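You operate a simulated robot arm through the tools that you are given. There is no shell and no other tool.

You are at the controls of a simulated robot arm. One attempt, no reset.

Task
Three buckets hang on the wrong numbers: rehang each on its own place.
Fine: stand bucket 4 on the blue mat to make room. Set down upright: square steel bucket.

The check looks at the end state, three seconds after you hand in, the way a careful person would. Anything else that was tipped, shoved, dropped, spilled or broken makes it a failure.

Robot
A 7-joint arm with a two-finger parallel gripper, fixed in place. Base frame: the origin is at the foot of the arm, x ahead of it, y to its left, z up; the work surface is at about z = 0. Readings come in m, degrees, newtons and seconds.
With the tool pointing down near the work surface it reaches from about 0.24 to 0.62 m from the base axis. Its first joint turns from -66.0 to 66.0 degrees. Payload 2.6 kg.
The TCP is the grasp point between the finger pads, 0.03 m short of the fingertips. In the tool frame z runs along the fingers and y along their closing line. The gripper opens to 0.094 m. The fingers are 0.028 m wide and 0.01 m thick; the gripper's body (0.05 by 0.096 m) begins 0.055 m behind the TCP.
Orientation is that of the tool frame in the base frame, as a unit quaternion [x, y, z, w]. With the fingers straight down and closing along the base's y, the tool's x points along the base's -x, its y along +y and its z along -z.

Tools
- The arm moves only by the tool send_rows. Its arguments are lists of equal length, an entry for each row: "fingers": the opening, from 0 (shut) to 1 (fully open); "linear": the shift along the tool's x, y, z in mm, a list of three; "delta_rot": the turn, a rotation vector about the tool's x, y, z in degrees, a list of three. In form: {"fingers": [fingers, ...], "linear": [[dx, dy, dz], ...], "delta_rot": [[ax, ay, az], ...]}. A call has 1 to 20 rows; each row shifts and turns the commanded pose from where the row before left it, along the tool's axes as they then stand. Each row takes 0.2 s and may step no farther than 0.05 m and 8.6 degrees from the row before; otherwise, or with a gripper value out of range, the whole call is refused. Where a pose cannot be reached the arm comes as near as it can. A force on the tool above 40 N (or 10 N above the force at the start of the call, whichever is more), or a blocked arm, ends the call early, and 0.2 s more pass. The fingers move at their own pace (about 0.072 m/s each) and stop on an object; they squeeze with about 32 N. The grip force told is the motor's: it shows also when the fingers shut on nothing. Time passes only in rows, and 0.2 s behind the last, so rows that do not move let the fingers close. The reply holds the time, the measured pose of the TCP, the force on the tool along the base axes, the opening and the grip force, in the units named above and with some noise, with the torque about the TCP (base axes, N m) and any sound that the robot's microphone picked up.
- Cameras (640 x 400 px; columns grow to the right, rows downward): "scene" is fixed at [0.0483, 0.4545, 0.5536]; the picture's right is [-0.54, -0.84, 0.00], its down [-0.58, 0.37, -0.73] and it looks along [0.61, -0.39, -0.69] (base axes); focal length 214 px, centre (320, 200). "wrist" rides on the gripper at [0.076, 0.014, -0.102] in the tool frame; the picture's right is [-0.18, 0.98, 0.00], its down [-0.75, -0.14, -0.64] and it looks along [-0.63, -0.12, 0.77] (tool axes); focal length 243 px, centre (320, 200). There is no depth. A picture from a camera that has moved, and an enlarged one, comes with that camera's place and axes in the base frame and with its lens.
- get_image(camera): a new picture of that camera. It takes no simulated time.
- inspect(camera, box): a new picture of the part [left, top, right, bottom] of that camera's present view, enlarged. It takes no simulated time.
- close_job(): hands the job in; it is judged then, once.

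Places have to be worked out from the pictures, the camera data and where the tool is seen. Open the gripper and draw the arm clear of the work before you hand the job in, unless the task says otherwise.

The tools are called as a command line: name --argument value ..., lists and objects as JSON in quotes. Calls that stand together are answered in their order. send_rows: Moves the arm, as the interface text tells. Its arguments: {"type":"object","properties":{"fingers":{"type":"array"},"linear":{"type":"array"},"delta_rot":{"type":"array"}},"required":["fingers","linear","delta_rot"]} The other tools are called the same way: get_image (camera) takes a picture; inspect (camera, box) takes an enlarged picture of a part of a camera's view; close_job () hands the job in.

At the start:

```text
clock: 0.0
tool_pos: [0.2136, 0.2036, 0.4341]
tool_rot: [0.0, 1.0, -0.001, 0.0]
force: [0.3, -0.1, 0.3]
moment: [-0.03, -0.01, 0.01]
width: 0.0941
finger_force: 0.0
```

scene: 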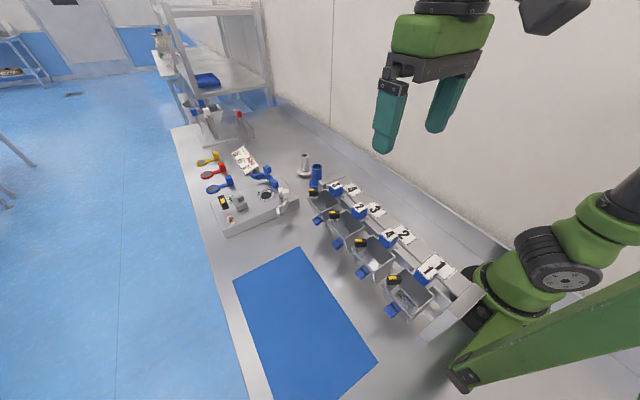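
wrist: 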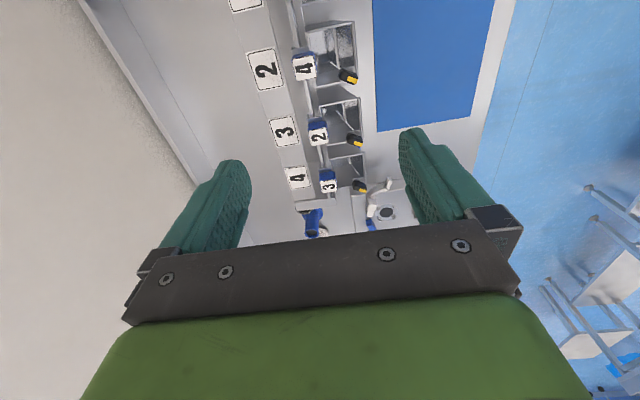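

The pictures show four buckets on a rail with numbered plates; tags look like 1, 4, 2, 3 against plates 1, 2, 3, 4. I enlarge both views to see the buckets and how they hang.

inspect --camera "scene" --box '[290, 160, 490, 340]'

inspect --camera "wrist" --box '[220, 0, 420, 240]'

inspect --camera "scene" --box '[180, 130, 340, 250]'

```text
2.22 times, centred on (390, 250) of scene
camera zoom: at [0.0483, 0.4545, 0.5536], right [-0.54, -0.84, 0.0], down [-0.58, 0.37, -0.73], along [0.61, -0.39, -0.69], focal length 477 px, centre (164, 89)
```

zoom: 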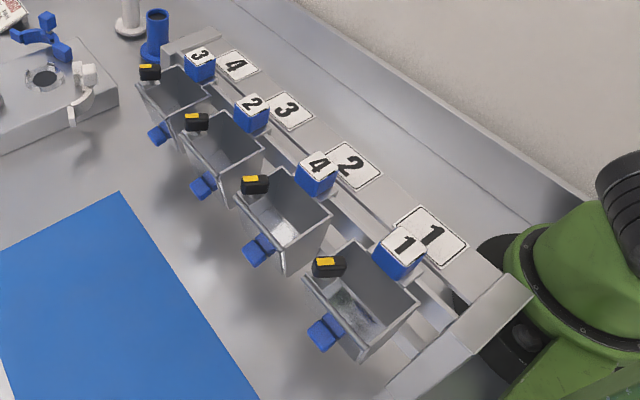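

```text
1.67 times, centred on (320, 120) of wrist
camera zoom: at [0.1371, 0.2185, 0.5383], right [0.18, 0.98, 0.0], down [0.75, -0.14, 0.64], along [0.63, -0.12, -0.77], focal length 404 px, centre (320, 333)
```

zoom: 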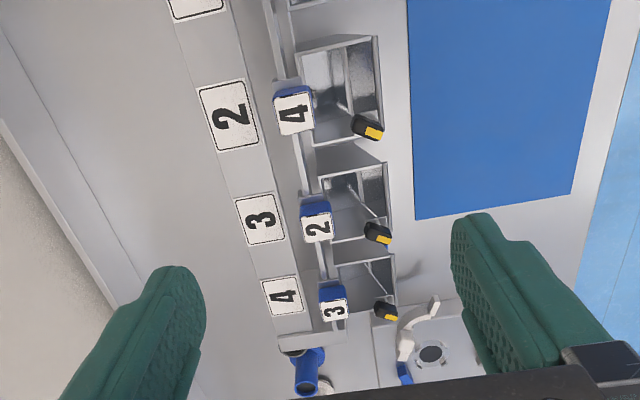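

```text
3.33 times, centred on (260, 190) of scene
camera zoom: at [0.0483, 0.4545, 0.5536], right [-0.54, -0.84, 0.0], down [-0.58, 0.37, -0.73], along [0.61, -0.39, -0.69], focal length 715 px, centre (520, 233)
```

zoom: 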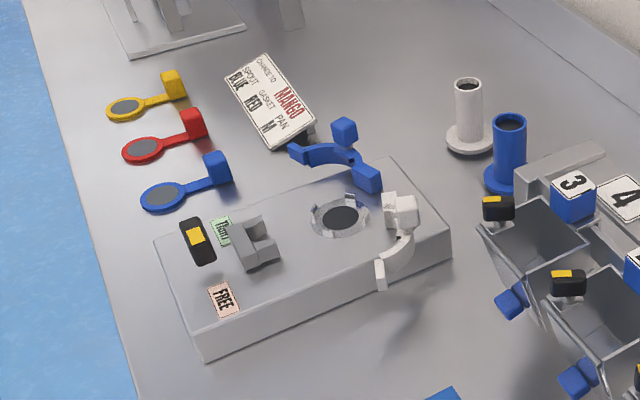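

Tags read 1, 4, 2, 3 on plates 1–4, rail running along x at about y=0.12, z=0.15. I turn the tool 90° (closing along x) while staying high, to view the buckets from the mat side.

send_rows --fingers '[1, 1, 1, 1, 1, 1, 1, 1, 1, 1, 1, 1, 1]' --linear '[[-36, 31, 0], [0, 0, 0], [0, 0, 0], [0, 0, 0], [0, 0, 0], [0, 0, 0], [0, 0, 0], [0, 0, 0], [0, 0, 0], [0, 0, 0], [0, 0, 0], [0, 0, 0], [0, 0, 0]]' --delta_rot '[[0, 0, 0], [0, 0, 8.2], [0, 0, 8.2], [0, 0, 8.2], [0, 0, 8.2], [0, 0, 8.2], [0, 0, 8.2], [0, 0, 8.2], [0, 0, 8.2], [0, 0, 8.2], [0, 0, 8.2], [0, 0, 8.0], [0, 0, 0]]'

get_image --camera "wrist"

get_image --camera "scene"

```text
clock: 2.8
tool_pos: [0.25, 0.2365, 0.435]
tool_rot: [0.707, 0.707, 0.0, -0.001]
force: [0.8, 0.5, -0.2]
moment: [0.01, -0.01, 0.0]
width: 0.0941
finger_force: 0.2
```

```text
taken
camera wrist: at [0.264, 0.3111, 0.5383], right [0.98, -0.19, 0.0], down [-0.14, -0.75, 0.64], along [-0.12, -0.63, -0.77], focal length 243 px, centre (320, 200)
```

wrist: 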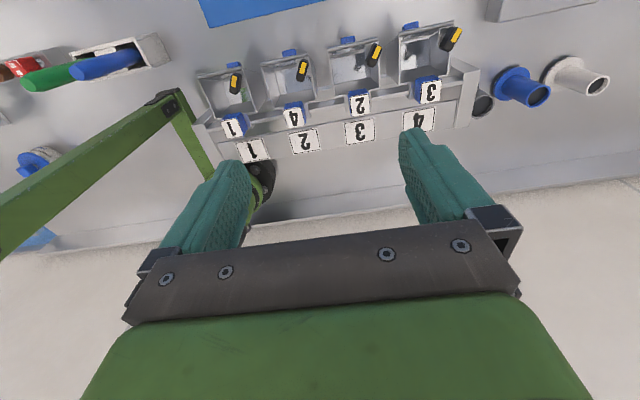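

```text
taken
```

scene: 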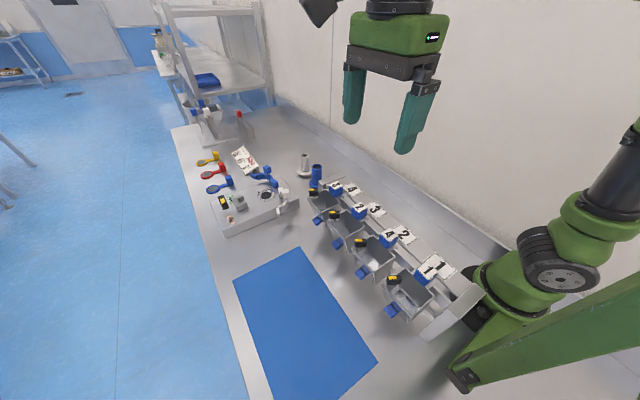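

inspect --camera "wrist" --box '[190, 10, 350, 170]'

inspect --camera "wrist" --box '[320, 10, 480, 170]'

inspect --camera "scene" --box '[330, 190, 430, 270]'

inspect --camera "scene" --box '[380, 250, 490, 340]'

```text
2.50 times, centred on (270, 90) of wrist
camera zoom: at [0.264, 0.3111, 0.5383], right [0.98, -0.19, 0.0], down [-0.14, -0.75, 0.64], along [-0.12, -0.63, -0.77], focal length 606 px, centre (445, 475)
```

zoom: 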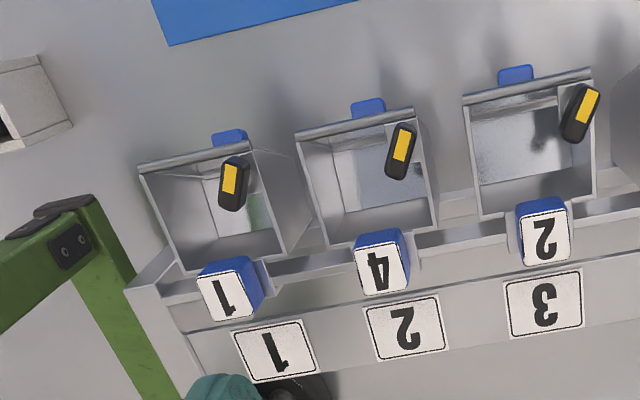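

```text
2.50 times, centred on (400, 90) of wrist
camera zoom: at [0.264, 0.3111, 0.5383], right [0.98, -0.19, 0.0], down [-0.14, -0.75, 0.64], along [-0.12, -0.63, -0.77], focal length 606 px, centre (120, 475)
```

zoom: 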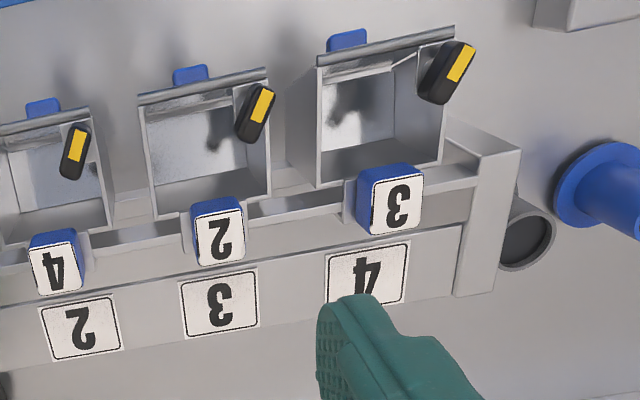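

```text
5.00 times, centred on (380, 230) of scene
camera zoom: at [0.0483, 0.4545, 0.5536], right [-0.54, -0.84, 0.0], down [-0.58, 0.37, -0.73], along [0.61, -0.39, -0.69], focal length 1072 px, centre (20, 50)
```

zoom: 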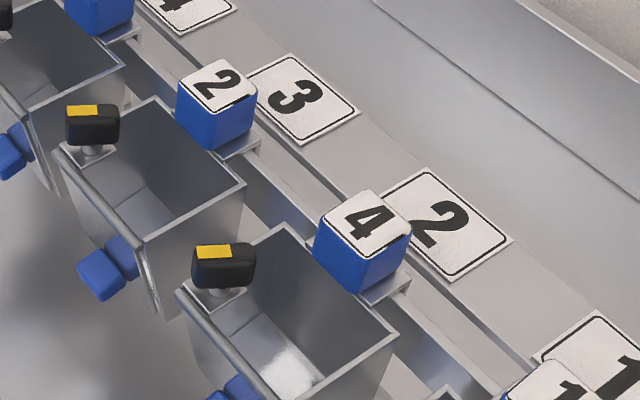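

```text
4.44 times, centred on (435, 295) of scene
camera zoom: at [0.0483, 0.4545, 0.5536], right [-0.54, -0.84, 0.0], down [-0.58, 0.37, -0.73], along [0.61, -0.39, -0.69], focal length 953 px, centre (-191, -222)
```

zoom: 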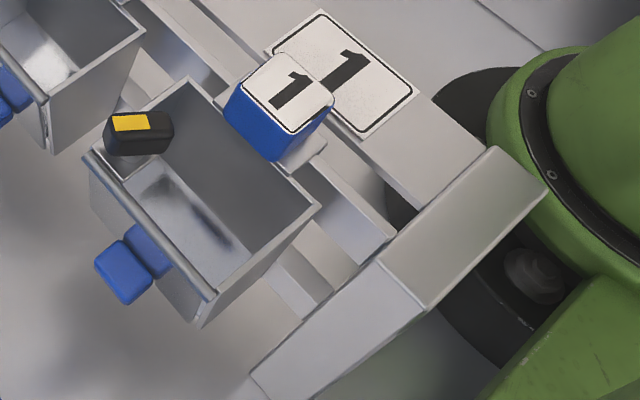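

Triangulating from both views: cube 4 top centre ≈ (0.202, 0.184, 0.191), cube 2 ≈ (0.296, 0.186, 0.192), spacing ≈ 0.094. I back out over the mat, descend and tilt the wrist camera to see the buckets from the side and learn their hook and depth.

send_rows --fingers '[1, 1, 1, 1, 1, 1, 1, 1, 1, 1, 1, 1, 1]' --linear '[[43, 0, 0], [43, 0, 0], [44, 0, 0], [0, 0, 47], [0, 0, 47], [0, 0, 47], [0, 0, 47], [0, 0, 47], [0, 0, 0], [0, 0, 0], [0, 0, 0], [0, 0, 0], [0, 0, 0]]' --delta_rot '[[0, 0, 0], [0, 0, 0], [0, 0, 0], [0, 0, 0], [0, 0, 0], [0, 0, 0], [0, 0, 0], [0, 0, 0], [0, -8, 0], [0, -8, 0], [0, -8, 0], [0, -8, 0], [0, 0, 0]]'

get_image --camera "wrist"

get_image --camera "scene"

```text
clock: 5.6
tool_pos: [0.2498, 0.3643, 0.1978]
tool_rot: [0.679, 0.68, -0.195, 0.196]
force: [-1.0, 0.1, 0.2]
moment: [-0.02, 0.03, 0.0]
width: 0.0941
finger_force: 0.0
```

```text
taken
camera wrist: at [0.264, 0.484, 0.2468], right [0.98, -0.16, 0.1], down [-0.14, -0.3, 0.94], along [-0.12, -0.94, -0.31], focal length 243 px, centre (320, 200)
```

wrist: 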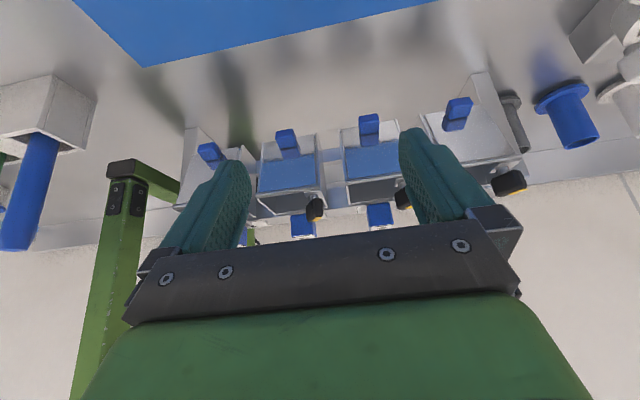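

```text
taken
```

scene: 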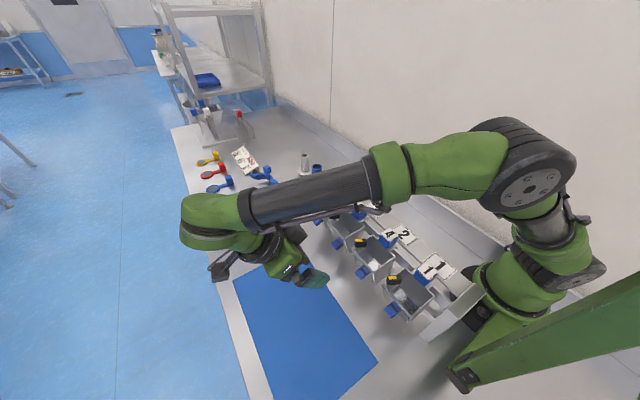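

inspect --camera "wrist" --box '[170, 80, 410, 245]'

inspect --camera "wrist" --box '[390, 50, 540, 220]'

```text
2.42 times, centred on (290, 162) of wrist
camera zoom: at [0.264, 0.484, 0.2468], right [0.98, -0.16, 0.1], down [-0.14, -0.3, 0.94], along [-0.12, -0.94, -0.31], focal length 588 px, centre (393, 291)
```

zoom: 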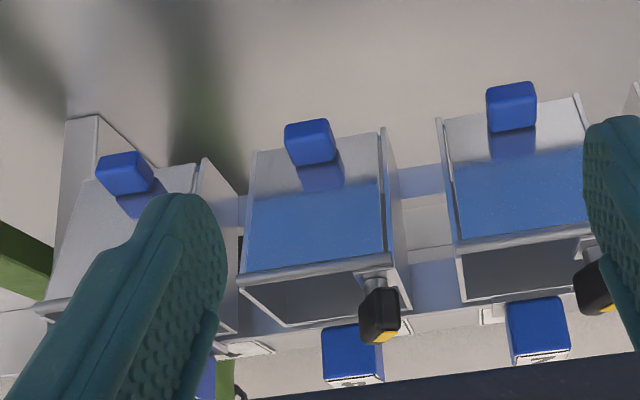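

```text
2.35 times, centred on (465, 135) of wrist
camera zoom: at [0.264, 0.484, 0.2468], right [0.98, -0.16, 0.1], down [-0.14, -0.3, 0.94], along [-0.12, -0.94, -0.31], focal length 571 px, centre (-21, 353)
```

zoom: 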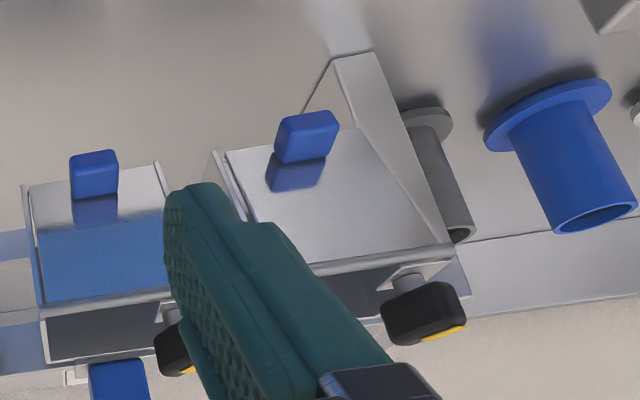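

From the side view, the bucket rim sits at z≈0.152 (front at y≈0.244) and the bottom near z≈0.09, with the blue cube above the hook as the natural grip. I level the tool, rise, and hover over cube 4 to verify alignment.

send_rows --fingers '[1, 1, 1, 1, 1, 1, 1, 1, 1, 1, 1]' --linear '[[0, 0, 0], [0, 0, 0], [0, 0, 0], [0, 0, 0], [0, 0, -45], [0, 0, -45], [-45, -12, 0], [-45, -12, 0], [-45, -12, 0], [-45, -12, 5], [0, 0, 0]]' --delta_rot '[[0, 8, 0], [0, 8, 0], [0, 8, 0], [0, 8, 0], [0, 0, 0], [0, 0, 0], [0, 0, 0], [0, 0, 0], [0, 0, 0], [0, 0, 0], [0, 0, 0]]'

get_image --camera "wrist"

get_image --camera "scene"

```text
clock: 8.0
tool_pos: [0.202, 0.1836, 0.2791]
tool_rot: [0.706, 0.708, -0.001, 0.0]
force: [-0.1, -0.7, -0.1]
moment: [0.0, 0.02, -0.01]
width: 0.0938
finger_force: 0.0
```

```text
taken
camera wrist: at [0.2156, 0.2586, 0.383], right [0.98, -0.18, 0.0], down [-0.14, -0.75, 0.64], along [-0.12, -0.63, -0.77], focal length 243 px, centre (320, 200)
```

wrist: 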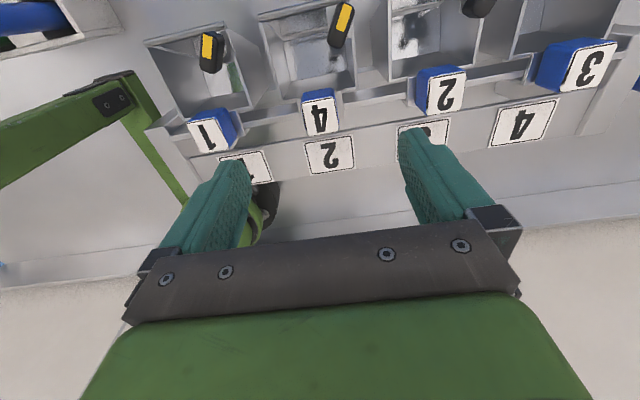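

```text
taken
```

scene: 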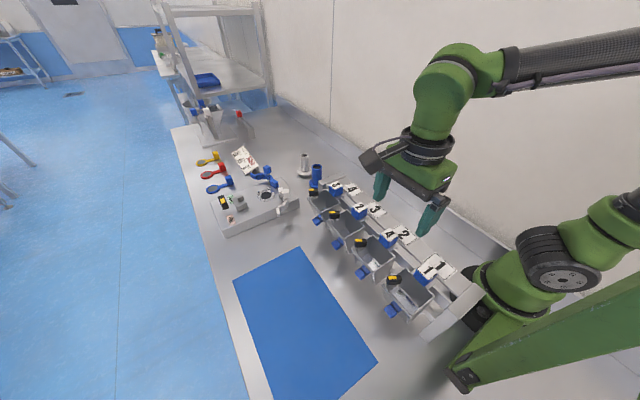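

inspect --camera "wrist" --box '[250, 0, 410, 180]'

inspect --camera "wrist" --box '[380, 0, 640, 170]'

```text
2.22 times, centred on (330, 90) of wrist
camera zoom: at [0.2156, 0.2586, 0.383], right [0.98, -0.18, 0.0], down [-0.14, -0.75, 0.64], along [-0.12, -0.63, -0.77], focal length 539 px, centre (298, 444)
```

zoom: 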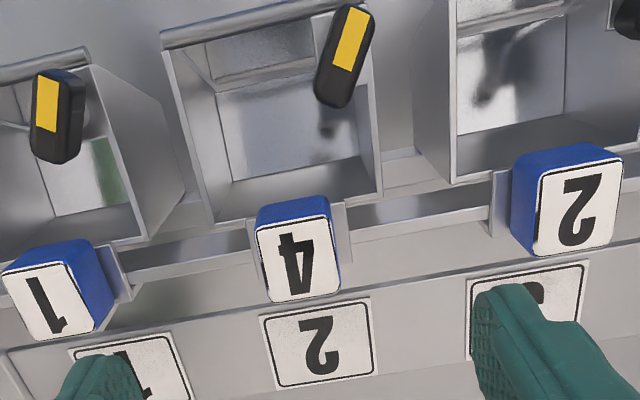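

```text
2.35 times, centred on (510, 85) of wrist
camera zoom: at [0.2156, 0.2586, 0.383], right [0.98, -0.18, 0.0], down [-0.14, -0.75, 0.64], along [-0.12, -0.63, -0.77], focal length 571 px, centre (-127, 471)
```

zoom: 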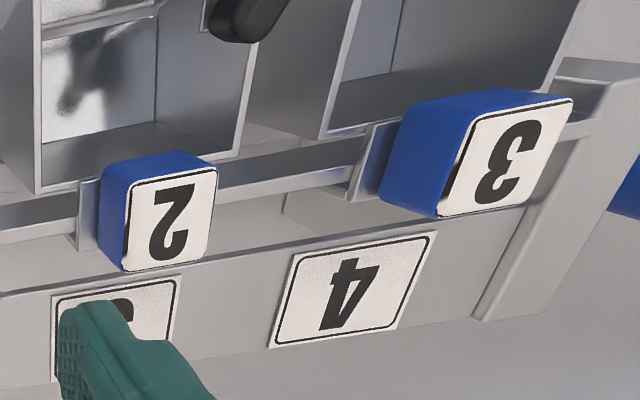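

Hover is well aligned over cube 4 (estimate x 0.202, y 0.183). I descend so the fingertips stop just above the hook plate (TCP z≈0.199) and close.

send_rows --fingers '[1, 1, 1, 1, 0, 0, 0, 0, 0]' --linear '[[0, 0, 30], [0, 0, 30], [0, 0, 20], [0, 0, 0], [0, 0, 0], [0, 0, 0], [0, 0, 0], [0, 0, 0], [0, 0, 0]]' --delta_rot '[[0, 0, 0], [0, 0, 0], [0, 0, 0], [0, 0, 0], [0, 0, 0], [0, 0, 0], [0, 0, 0], [0, 0, 0], [0, 0, 0]]'

get_image --camera "wrist"

inspect --camera "scene" --box '[310, 160, 490, 300]'

```text
clock: 10.0
tool_pos: [0.204, 0.1856, 0.2012]
tool_rot: [0.707, 0.707, 0.0, 0.0]
force: [-0.5, 1.7, 0.1]
moment: [0.12, 0.09, 0.02]
width: 0.0277
finger_force: 31.7
```

```text
taken
camera wrist: at [0.218, 0.2609, 0.3055], right [0.98, -0.18, 0.0], down [-0.14, -0.75, 0.64], along [-0.12, -0.63, -0.77], focal length 243 px, centre (320, 200)
```

wrist: 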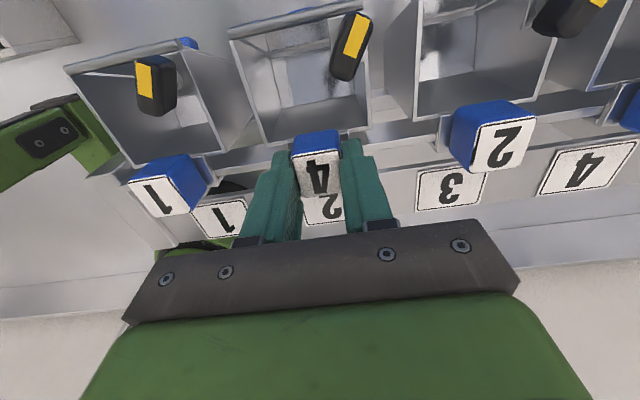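

```text
2.86 times, centred on (400, 230) of scene
camera zoom: at [0.0483, 0.4545, 0.5536], right [-0.54, -0.84, 0.0], down [-0.58, 0.37, -0.73], along [0.61, -0.39, -0.69], focal length 613 px, centre (91, 114)
```

zoom: 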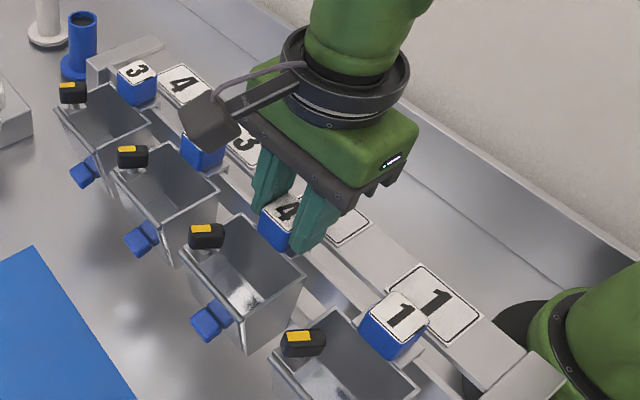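

Cube 4 is gripped (width 27.7 mm, 32 N) at TCP (0.204, 0.186, 0.201). I lift gently in small steps and read the load.

send_rows --fingers '[0, 0, 0, 0, 0]' --linear '[[0, 0, -8], [0, 0, -8], [0, 0, -8], [0, 0, -8], [0, 0, 0]]' --delta_rot '[[0, 0, 0], [0, 0, 0], [0, 0, 0], [0, 0, 0], [0, 0, 0]]'

get_image --camera "wrist"

inspect --camera "scene" --box '[310, 160, 490, 300]'

```text
clock: 11.2
tool_pos: [0.2022, 0.1856, 0.2351]
tool_rot: [0.708, 0.707, 0.001, 0.0]
force: [0.1, 0.1, -4.1]
moment: [-0.1, -0.03, -0.04]
width: 0.0277
finger_force: 31.6
```

```text
taken
camera wrist: at [0.216, 0.262, 0.3399], right [0.98, -0.18, 0.0], down [-0.14, -0.75, 0.64], along [-0.12, -0.63, -0.77], focal length 243 px, centre (320, 200)
```

wrist: 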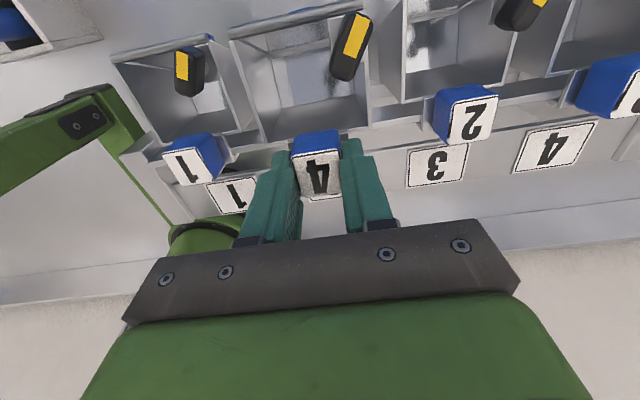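

```text
2.86 times, centred on (400, 230) of scene
camera zoom: at [0.0483, 0.4545, 0.5536], right [-0.54, -0.84, 0.0], down [-0.58, 0.37, -0.73], along [0.61, -0.39, -0.69], focal length 613 px, centre (91, 114)
```

zoom: 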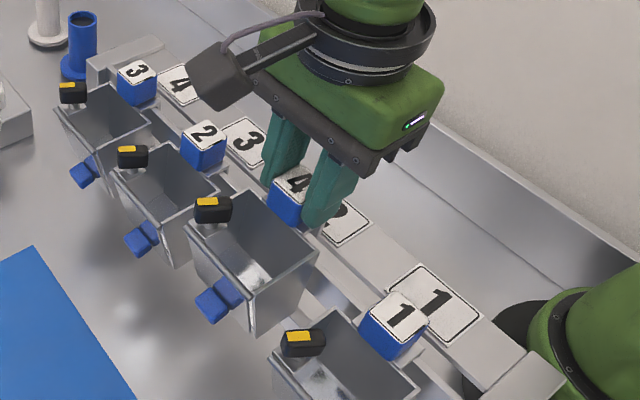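

Bucket 4 is free (≈0.4 kg, no twist). I lift higher, carry it over the mat to about cube position (0.25, 0.385), and descend to just above the surface.

send_rows --fingers '[0, 0, 0, 0, 0, 0, 0, 0, 0, 0, 0, 0, 0, 0, 0, 0]' --linear '[[0, 0, -25], [0, 0, -25], [25, 6, 0], [25, 6, 0], [25, 6, 0], [25, 6, 0], [25, 6, 0], [25, 6, 0], [25, 6, 0], [25, 6, 0], [0, 0, 30], [0, 0, 30], [0, 0, 30], [0, 0, 30], [0, 0, 25], [0, 0, 0]]' --delta_rot '[[0, 0, 0], [0, 0, 0], [0, 0, 0], [0, 0, 0], [0, 0, 0], [0, 0, 0], [0, 0, 0], [0, 0, 0], [0, 0, 0], [0, 0, 0], [0, 0, 0], [0, 0, 0], [0, 0, 0], [0, 0, 0], [0, 0, 0], [0, 0, 0]]'

get_image --camera "wrist"

get_image --camera "scene"

```text
clock: 14.6
tool_pos: [0.2476, 0.3866, 0.1403]
tool_rot: [0.707, 0.707, 0.0, 0.001]
force: [0.1, -0.1, -3.4]
moment: [-0.09, 0.02, 0.0]
width: 0.0276
finger_force: 32.0
```

```text
taken
camera wrist: at [0.2611, 0.4626, 0.2454], right [0.98, -0.18, 0.0], down [-0.14, -0.75, 0.64], along [-0.12, -0.63, -0.77], focal length 243 px, centre (320, 200)
```

wrist: 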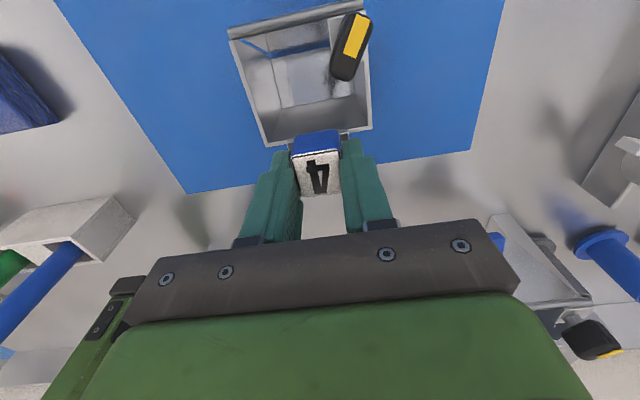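

```text
taken
```

scene: 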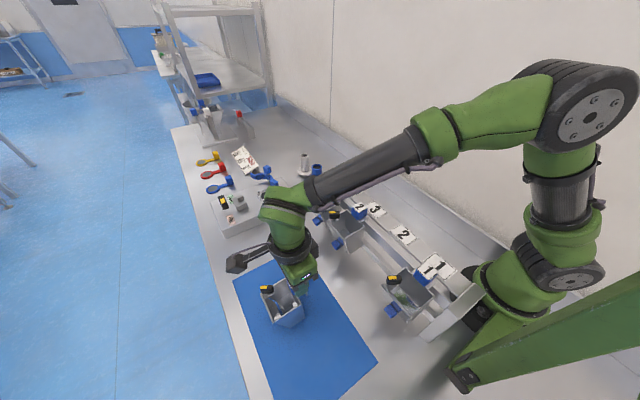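

inspect --camera "scene" --box '[220, 240, 340, 340]'

inspect --camera "scene" --box '[340, 200, 460, 290]'

```text
4.00 times, centred on (280, 290) of scene
camera zoom: at [0.0483, 0.4545, 0.5535], right [-0.54, -0.84, 0.0], down [-0.58, 0.37, -0.73], along [0.61, -0.39, -0.69], focal length 858 px, centre (480, -160)
```

zoom: 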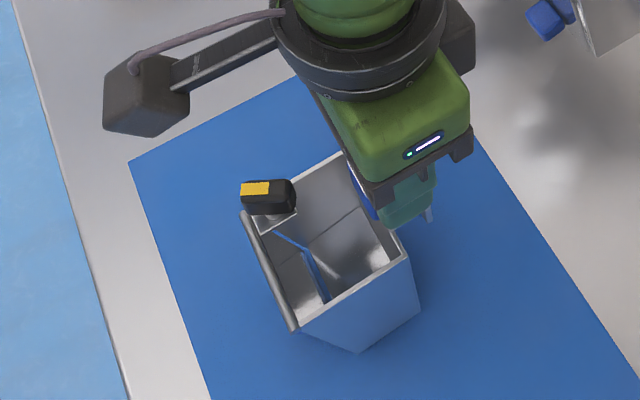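

```text
4.44 times, centred on (400, 245) of scene
camera zoom: at [0.0483, 0.4545, 0.5535], right [-0.54, -0.84, 0.0], down [-0.58, 0.37, -0.73], along [0.61, -0.39, -0.69], focal length 953 px, centre (-36, 0)
```

zoom: 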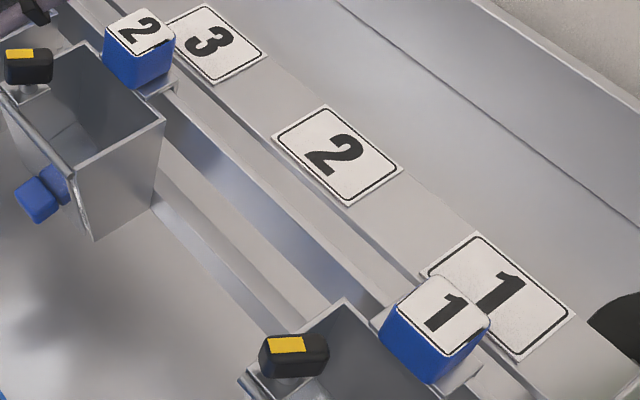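

The rail is a continuous bar. The bucket interior shows odd blue lines, so I look closer before setting it down.

inspect --camera "wrist" --box '[210, 0, 390, 160]'

inspect --camera "scene" --box '[250, 270, 320, 335]'

```text
2.50 times, centred on (300, 80) of wrist
camera zoom: at [0.2611, 0.4626, 0.2454], right [0.98, -0.18, 0.0], down [-0.14, -0.75, 0.64], along [-0.12, -0.63, -0.77], focal length 606 px, centre (370, 500)
```

zoom: 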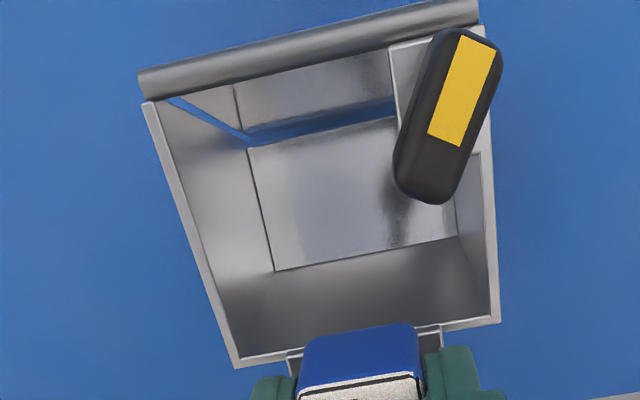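

```text
6.15 times, centred on (285, 302) of scene
camera zoom: at [0.0483, 0.4545, 0.5535], right [-0.54, -0.84, 0.0], down [-0.58, 0.37, -0.73], along [0.61, -0.39, -0.69], focal length 1320 px, centre (535, -431)
```

zoom: 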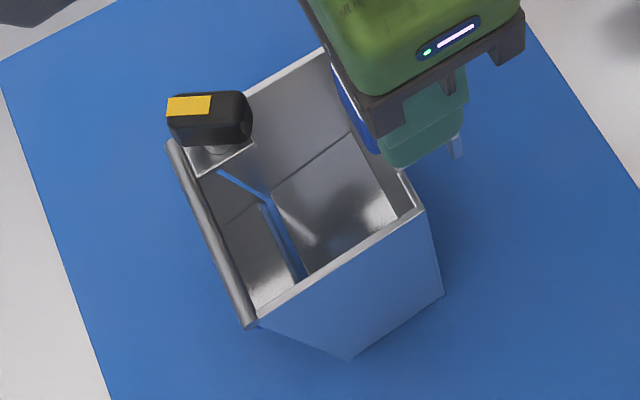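

The front wall is a hinged flap (rolled rim is its hinge), slightly ajar right now, probably swinging from the motion. I wait a second and look again.

send_rows --fingers '[0, 0, 0, 0, 0]' --linear '[[0, 0, 0], [0, 0, 0], [0, 0, 0], [0, 0, 0], [0, 0, 0]]' --delta_rot '[[0, 0, 0], [0, 0, 0], [0, 0, 0], [0, 0, 0], [0, 0, 0]]'

inspect --camera "wrist" --box '[210, 0, 390, 160]'

inspect --camera "scene" --box '[250, 270, 320, 335]'

```text
clock: 15.8
tool_pos: [0.2469, 0.3865, 0.1412]
tool_rot: [0.708, 0.707, 0.0, 0.0]
force: [-0.7, -0.5, -4.2]
moment: [-0.1, 0.03, 0.02]
width: 0.0277
finger_force: 31.8
```

```text
2.50 times, centred on (300, 80) of wrist
camera zoom: at [0.2611, 0.4626, 0.2456], right [0.98, -0.18, 0.0], down [-0.14, -0.75, 0.64], along [-0.12, -0.63, -0.77], focal length 606 px, centre (370, 500)
```

zoom: 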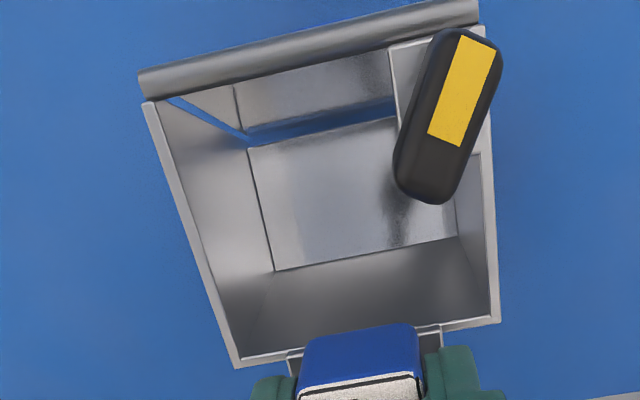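

```text
6.15 times, centred on (285, 302) of scene
camera zoom: at [0.0483, 0.4545, 0.5535], right [-0.54, -0.84, 0.0], down [-0.58, 0.37, -0.73], along [0.61, -0.39, -0.69], focal length 1320 px, centre (535, -431)
```

zoom: 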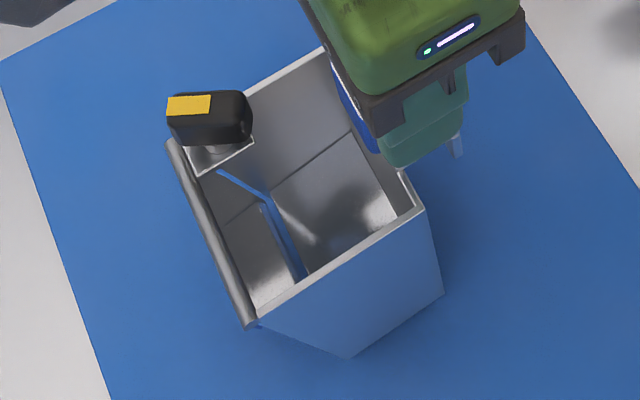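

The gap is static; geometry shows a tapered weigher-type bucket with slanted front flap, its bottom ≈0.131 m below the TCP, so it is only about 10 mm above the mat now. I lower in small steps and watch force.

send_rows --fingers '[0, 0, 0, 0]' --linear '[[0, 0, 2], [0, 0, 2], [0, 0, 2], [0, 0, 0]]' --delta_rot '[[0, 0, 0], [0, 0, 0], [0, 0, 0], [0, 0, 0]]'

inspect --camera "scene" --box '[250, 270, 320, 335]'

```text
clock: 16.8
tool_pos: [0.248, 0.385, 0.1349]
tool_rot: [0.707, 0.707, 0.0, 0.0]
force: [0.1, -0.5, -2.8]
moment: [-0.1, 0.01, 0.0]
width: 0.0275
finger_force: 31.9
```

```text
6.15 times, centred on (285, 302) of scene
camera zoom: at [0.0483, 0.4545, 0.5535], right [-0.54, -0.84, 0.0], down [-0.58, 0.37, -0.73], along [0.61, -0.39, -0.69], focal length 1320 px, centre (535, -431)
```

zoom: 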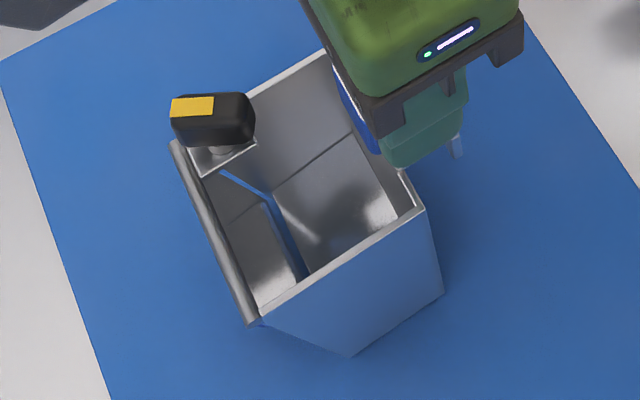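

Still no contact (load ≈ −3 N). I continue down a few mm.

send_rows --fingers '[0, 0, 0]' --linear '[[0, 0, 2], [0, 0, 2], [0, 0, 0]]' --delta_rot '[[0, 0, 0], [0, 0, 0], [0, 0, 0]]'

```text
clock: 17.6
tool_pos: [0.2498, 0.3876, 0.1321]
tool_rot: [0.707, 0.707, 0.0, -0.001]
force: [-2.1, -2.7, 1.7]
moment: [-0.18, 0.02, 0.0]
width: 0.0277
finger_force: 31.8
```

Contact has begun (Fz now +1.7 N). I check the picture for how it stands before lowering further.

inspect --camera "scene" --box '[250, 270, 320, 335]'

inspect --camera "wrist" --box '[210, 0, 390, 160]'

```text
6.15 times, centred on (285, 302) of scene
camera zoom: at [0.0483, 0.4545, 0.5536], right [-0.54, -0.84, 0.0], down [-0.58, 0.37, -0.73], along [0.61, -0.39, -0.69], focal length 1320 px, centre (535, -431)
```

zoom: 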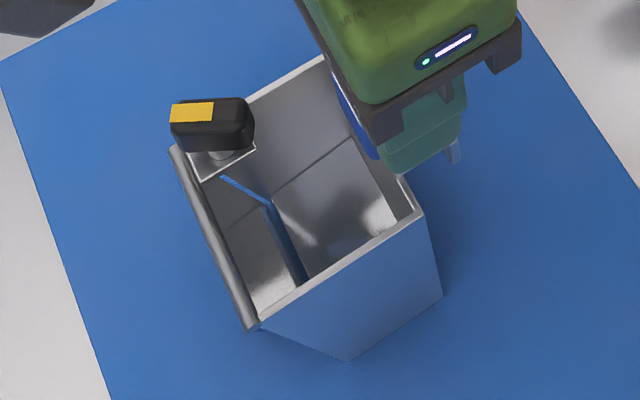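

```text
2.50 times, centred on (300, 80) of wrist
camera zoom: at [0.2634, 0.4624, 0.236], right [0.98, -0.18, 0.0], down [-0.14, -0.75, 0.64], along [-0.12, -0.63, -0.77], focal length 606 px, centre (370, 500)
```

zoom: 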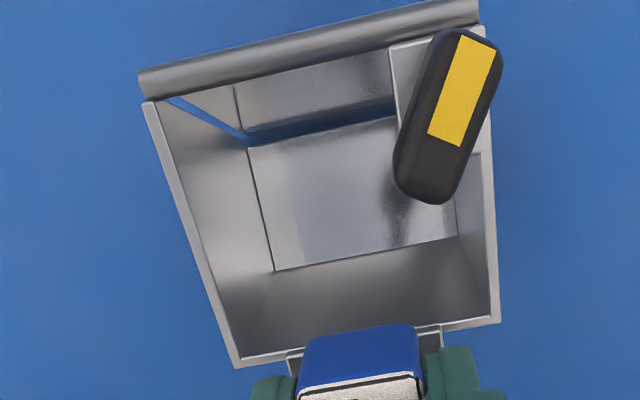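

Bucket looks level at contact. I press 2 mm more to seat the base fully before opening.

send_rows --fingers '[0, 0, 0]' --linear '[[0, 0, 1], [0, 0, 1], [0, 0, 0]]' --delta_rot '[[0, 0, 0], [0, 0, 0], [0, 0, 0]]'

```text
clock: 18.4
tool_pos: [0.2485, 0.3859, 0.1323]
tool_rot: [0.707, 0.708, 0.002, 0.0]
force: [-7.8, -9.8, 24.3]
moment: [0.04, 0.4, 0.17]
width: 0.028
finger_force: 32.1
```

Firm contact at TCP z≈0.132 (24 N). I relieve the preload by ~1.5 mm and then open the fingers.

send_rows --fingers '[0, 0]' --linear '[[0, 0, -1.5], [0, 0, 0]]' --delta_rot '[[0, 0, 0], [0, 0, 0]]'

```text
clock: 19.0
tool_pos: [0.2485, 0.3851, 0.1308]
tool_rot: [0.707, 0.708, 0.001, 0.0]
force: [-0.9, 1.9, 7.8]
moment: [0.82, 0.02, 0.0]
width: 0.0277
finger_force: 31.7
```

The moment reading jumped (0.82 N·m about x); I hold still for another reading and look before releasing.

send_rows --fingers '[0, 0]' --linear '[[0, 0, 0], [0, 0, 0]]' --delta_rot '[[0, 0, 0], [0, 0, 0]]'

inspect --camera "scene" --box '[250, 270, 320, 335]'

inspect --camera "wrist" --box '[210, 0, 390, 160]'

```text
clock: 19.6
tool_pos: [0.2495, 0.3851, 0.131]
tool_rot: [0.707, 0.707, 0.0, 0.0]
force: [0.3, 5.5, 2.7]
moment: [0.9, -0.04, 0.06]
width: 0.0277
finger_force: 32.3
```

```text
6.15 times, centred on (285, 302) of scene
camera zoom: at [0.0483, 0.4545, 0.5536], right [-0.54, -0.84, 0.0], down [-0.58, 0.37, -0.73], along [0.61, -0.39, -0.69], focal length 1320 px, centre (535, -431)
```

zoom: 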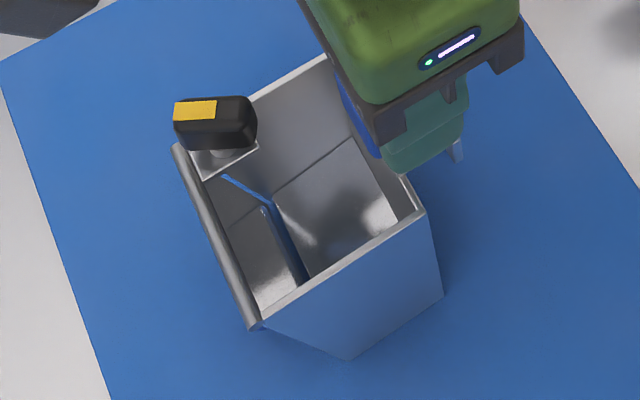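

```text
2.50 times, centred on (300, 80) of wrist
camera zoom: at [0.2633, 0.4616, 0.2349], right [0.98, -0.18, 0.0], down [-0.14, -0.75, 0.64], along [-0.12, -0.63, -0.77], focal length 606 px, centre (370, 500)
```

zoom: 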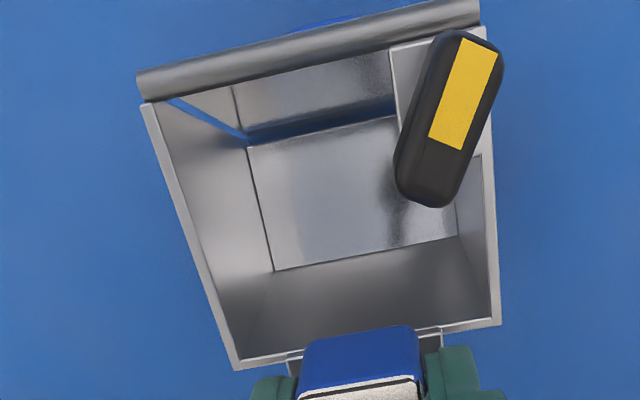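

The bucket has settled flat on its base with slight twist in the grip; releasing will let it rest. I open moderately, then check.

send_rows --fingers '[0.4, 0.5, 0.6, 0.6]' --linear '[[0, 0, 0], [0, 0, 0], [0, 0, 0], [0, 0, 0]]' --delta_rot '[[0, 0, 0], [0, 0, 0], [0, 0, 0], [0, 0, 0]]'

inspect --camera "scene" --box '[250, 270, 320, 335]'

get_image --camera "wrist"

```text
clock: 20.6
tool_pos: [0.2501, 0.3864, 0.132]
tool_rot: [0.707, 0.707, 0.0, 0.0]
force: [-0.1, -0.2, -0.4]
moment: [0.0, 0.0, 0.01]
width: 0.0565
finger_force: 0.1
```

```text
6.15 times, centred on (285, 302) of scene
camera zoom: at [0.0483, 0.4545, 0.5536], right [-0.54, -0.84, 0.0], down [-0.58, 0.37, -0.73], along [0.61, -0.39, -0.69], focal length 1320 px, centre (535, -431)
```

zoom: 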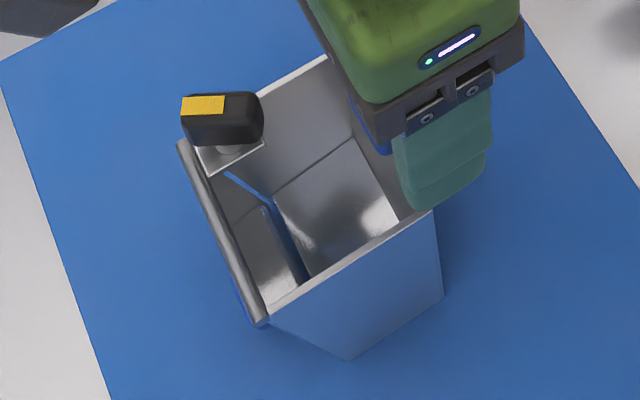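

```text
taken
camera wrist: at [0.2634, 0.4615, 0.2352], right [0.98, -0.18, 0.0], down [-0.14, -0.75, 0.64], along [-0.12, -0.63, -0.77], focal length 243 px, centre (320, 200)
```

wrist: 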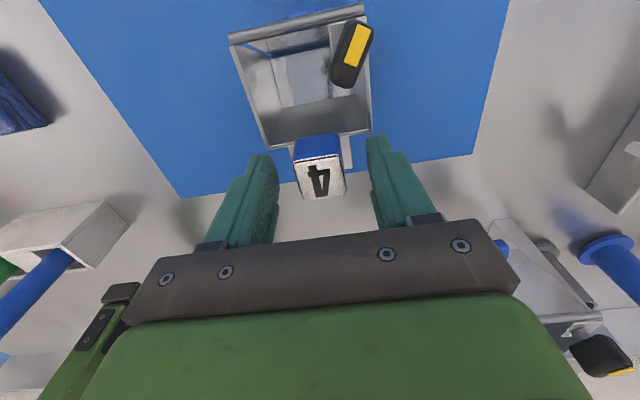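

Bucket 4 stands free on the mat. I raise the gripper straight up and check that it is stable.

send_rows --fingers '[0.7, 0.8, 1, 1, 1]' --linear '[[0, 0, -20], [0, 0, -40], [0, 0, -45], [0, 0, -45], [0, 0, 0]]' --delta_rot '[[0, 0, 0], [0, 0, 0], [0, 0, 0], [0, 0, 0], [0, 0, 0]]'

get_image --camera "scene"

get_image --camera "wrist"

inspect --camera "scene" --box '[250, 270, 320, 335]'

```text
clock: 21.8
tool_pos: [0.2502, 0.3875, 0.2824]
tool_rot: [0.707, 0.707, 0.0, 0.0]
force: [-0.4, -0.7, 0.7]
moment: [0.0, 0.01, -0.01]
width: 0.0942
finger_force: 0.0
```

```text
taken
```

scene: 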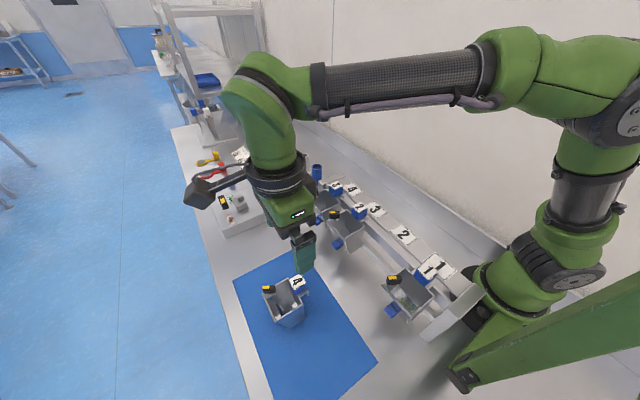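

```text
taken
camera wrist: at [0.2648, 0.4632, 0.3863], right [0.98, -0.18, 0.0], down [-0.14, -0.75, 0.64], along [-0.12, -0.63, -0.77], focal length 243 px, centre (320, 200)
```

wrist: 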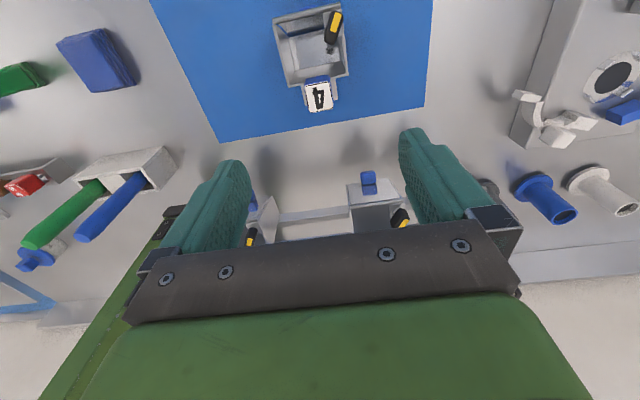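

```text
6.15 times, centred on (285, 302) of scene
camera zoom: at [0.0483, 0.4545, 0.5536], right [-0.54, -0.84, 0.0], down [-0.58, 0.37, -0.73], along [0.61, -0.39, -0.69], focal length 1320 px, centre (535, -431)
```

zoom: 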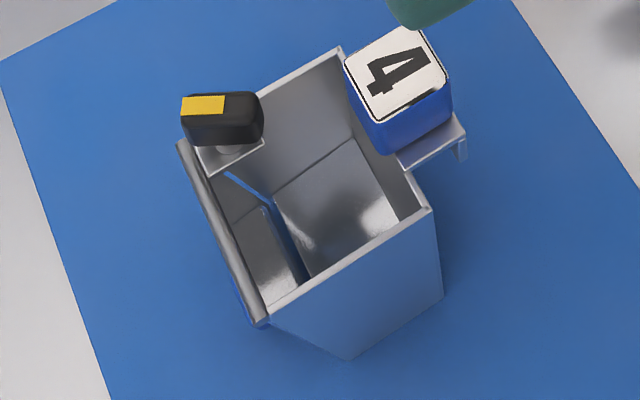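

Bucket 4 stands upright and its hook (plate with short rear lip) is visible. Next I hover over cube 2 at about (0.296, 0.186).

send_rows --fingers '[1, 1, 1, 1, 1, 1]' --linear '[[-40.4, 9.2, 0], [-40.4, 9.2, 0], [-40.4, 9.2, 0], [-40.4, 9.2, 0], [-40.4, 9.2, 3], [0, 0, 0]]' --delta_rot '[[0, 0, 0], [0, 0, 0], [0, 0, 0], [0, 0, 0], [0, 0, 0], [0, 0, 0]]'

inspect --camera "wrist" --box '[160, 0, 480, 200]'

inspect --camera "scene" --box '[300, 160, 480, 300]'

```text
clock: 23.2
tool_pos: [0.2961, 0.182, 0.2798]
tool_rot: [0.707, 0.707, 0.0, 0.0]
force: [0.1, -0.3, -0.6]
moment: [-0.02, -0.02, -0.02]
width: 0.0941
finger_force: 0.0
```

```text
2.00 times, centred on (320, 100) of wrist
camera zoom: at [0.3105, 0.2578, 0.3841], right [0.98, -0.18, 0.0], down [-0.14, -0.75, 0.64], along [-0.12, -0.63, -0.77], focal length 485 px, centre (320, 400)
```

zoom: 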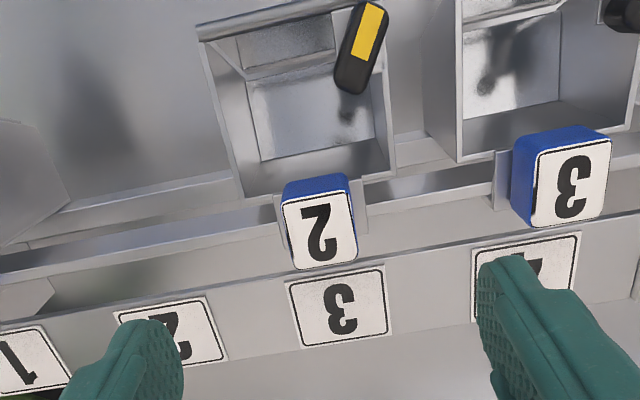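

```text
2.86 times, centred on (390, 230) of scene
camera zoom: at [0.0483, 0.4545, 0.5536], right [-0.54, -0.84, 0.0], down [-0.58, 0.37, -0.73], along [0.61, -0.39, -0.69], focal length 613 px, centre (120, 114)
```

zoom: 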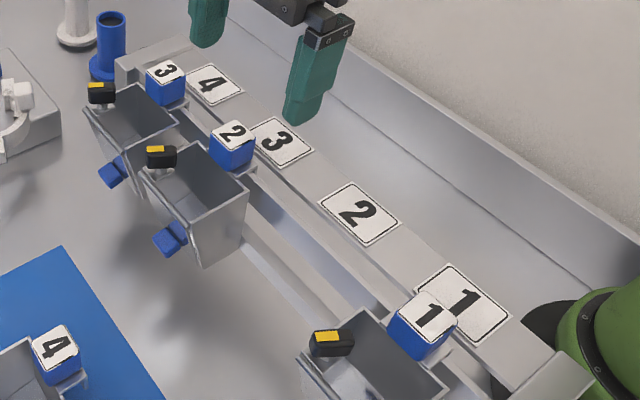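

Cube 2 appears at (0.2967, 0.186); TCP is 4 mm short in y. I shift 4 mm, descend to z≈0.201, and close.

send_rows --fingers '[1, 1, 1, 1, 0, 0, 0, 0, 0]' --linear '[[4, 0.5, 30], [0, 0, 30], [0, 0, 19], [0, 0, 0], [0, 0, 0], [0, 0, 0], [0, 0, 0], [0, 0, 0], [0, 0, 0]]' --delta_rot '[[0, 0, 0], [0, 0, 0], [0, 0, 0], [0, 0, 0], [0, 0, 0], [0, 0, 0], [0, 0, 0], [0, 0, 0], [0, 0, 0]]'

get_image --camera "wrist"

inspect --camera "scene" --box '[300, 160, 480, 300]'

```text
clock: 25.2
tool_pos: [0.2967, 0.1857, 0.1999]
tool_rot: [0.707, 0.707, 0.002, 0.0]
force: [-0.1, -0.5, 16.0]
moment: [-0.12, 0.1, -0.04]
width: 0.0282
finger_force: 32.1
```

```text
taken
camera wrist: at [0.3106, 0.2627, 0.3033], right [0.98, -0.18, 0.0], down [-0.14, -0.75, 0.64], along [-0.12, -0.63, -0.77], focal length 243 px, centre (320, 200)
```

wrist: 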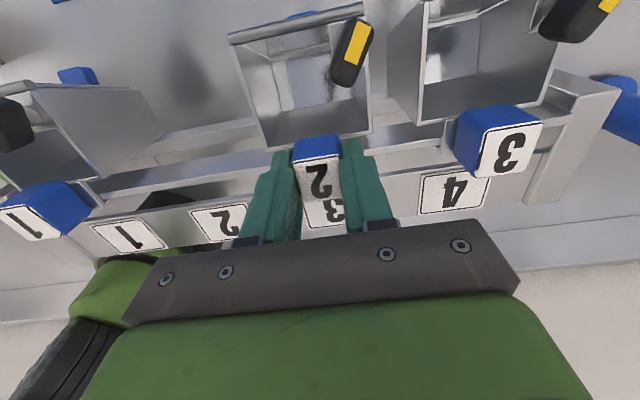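

```text
2.86 times, centred on (390, 230) of scene
camera zoom: at [0.0482, 0.4544, 0.5536], right [-0.54, -0.84, 0.0], down [-0.58, 0.37, -0.73], along [0.61, -0.39, -0.69], focal length 613 px, centre (120, 114)
```

zoom: 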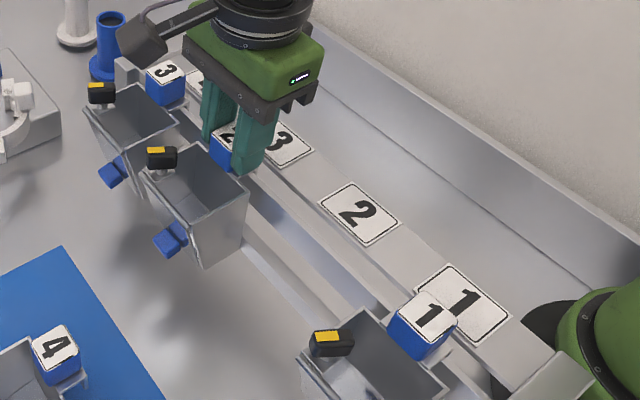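

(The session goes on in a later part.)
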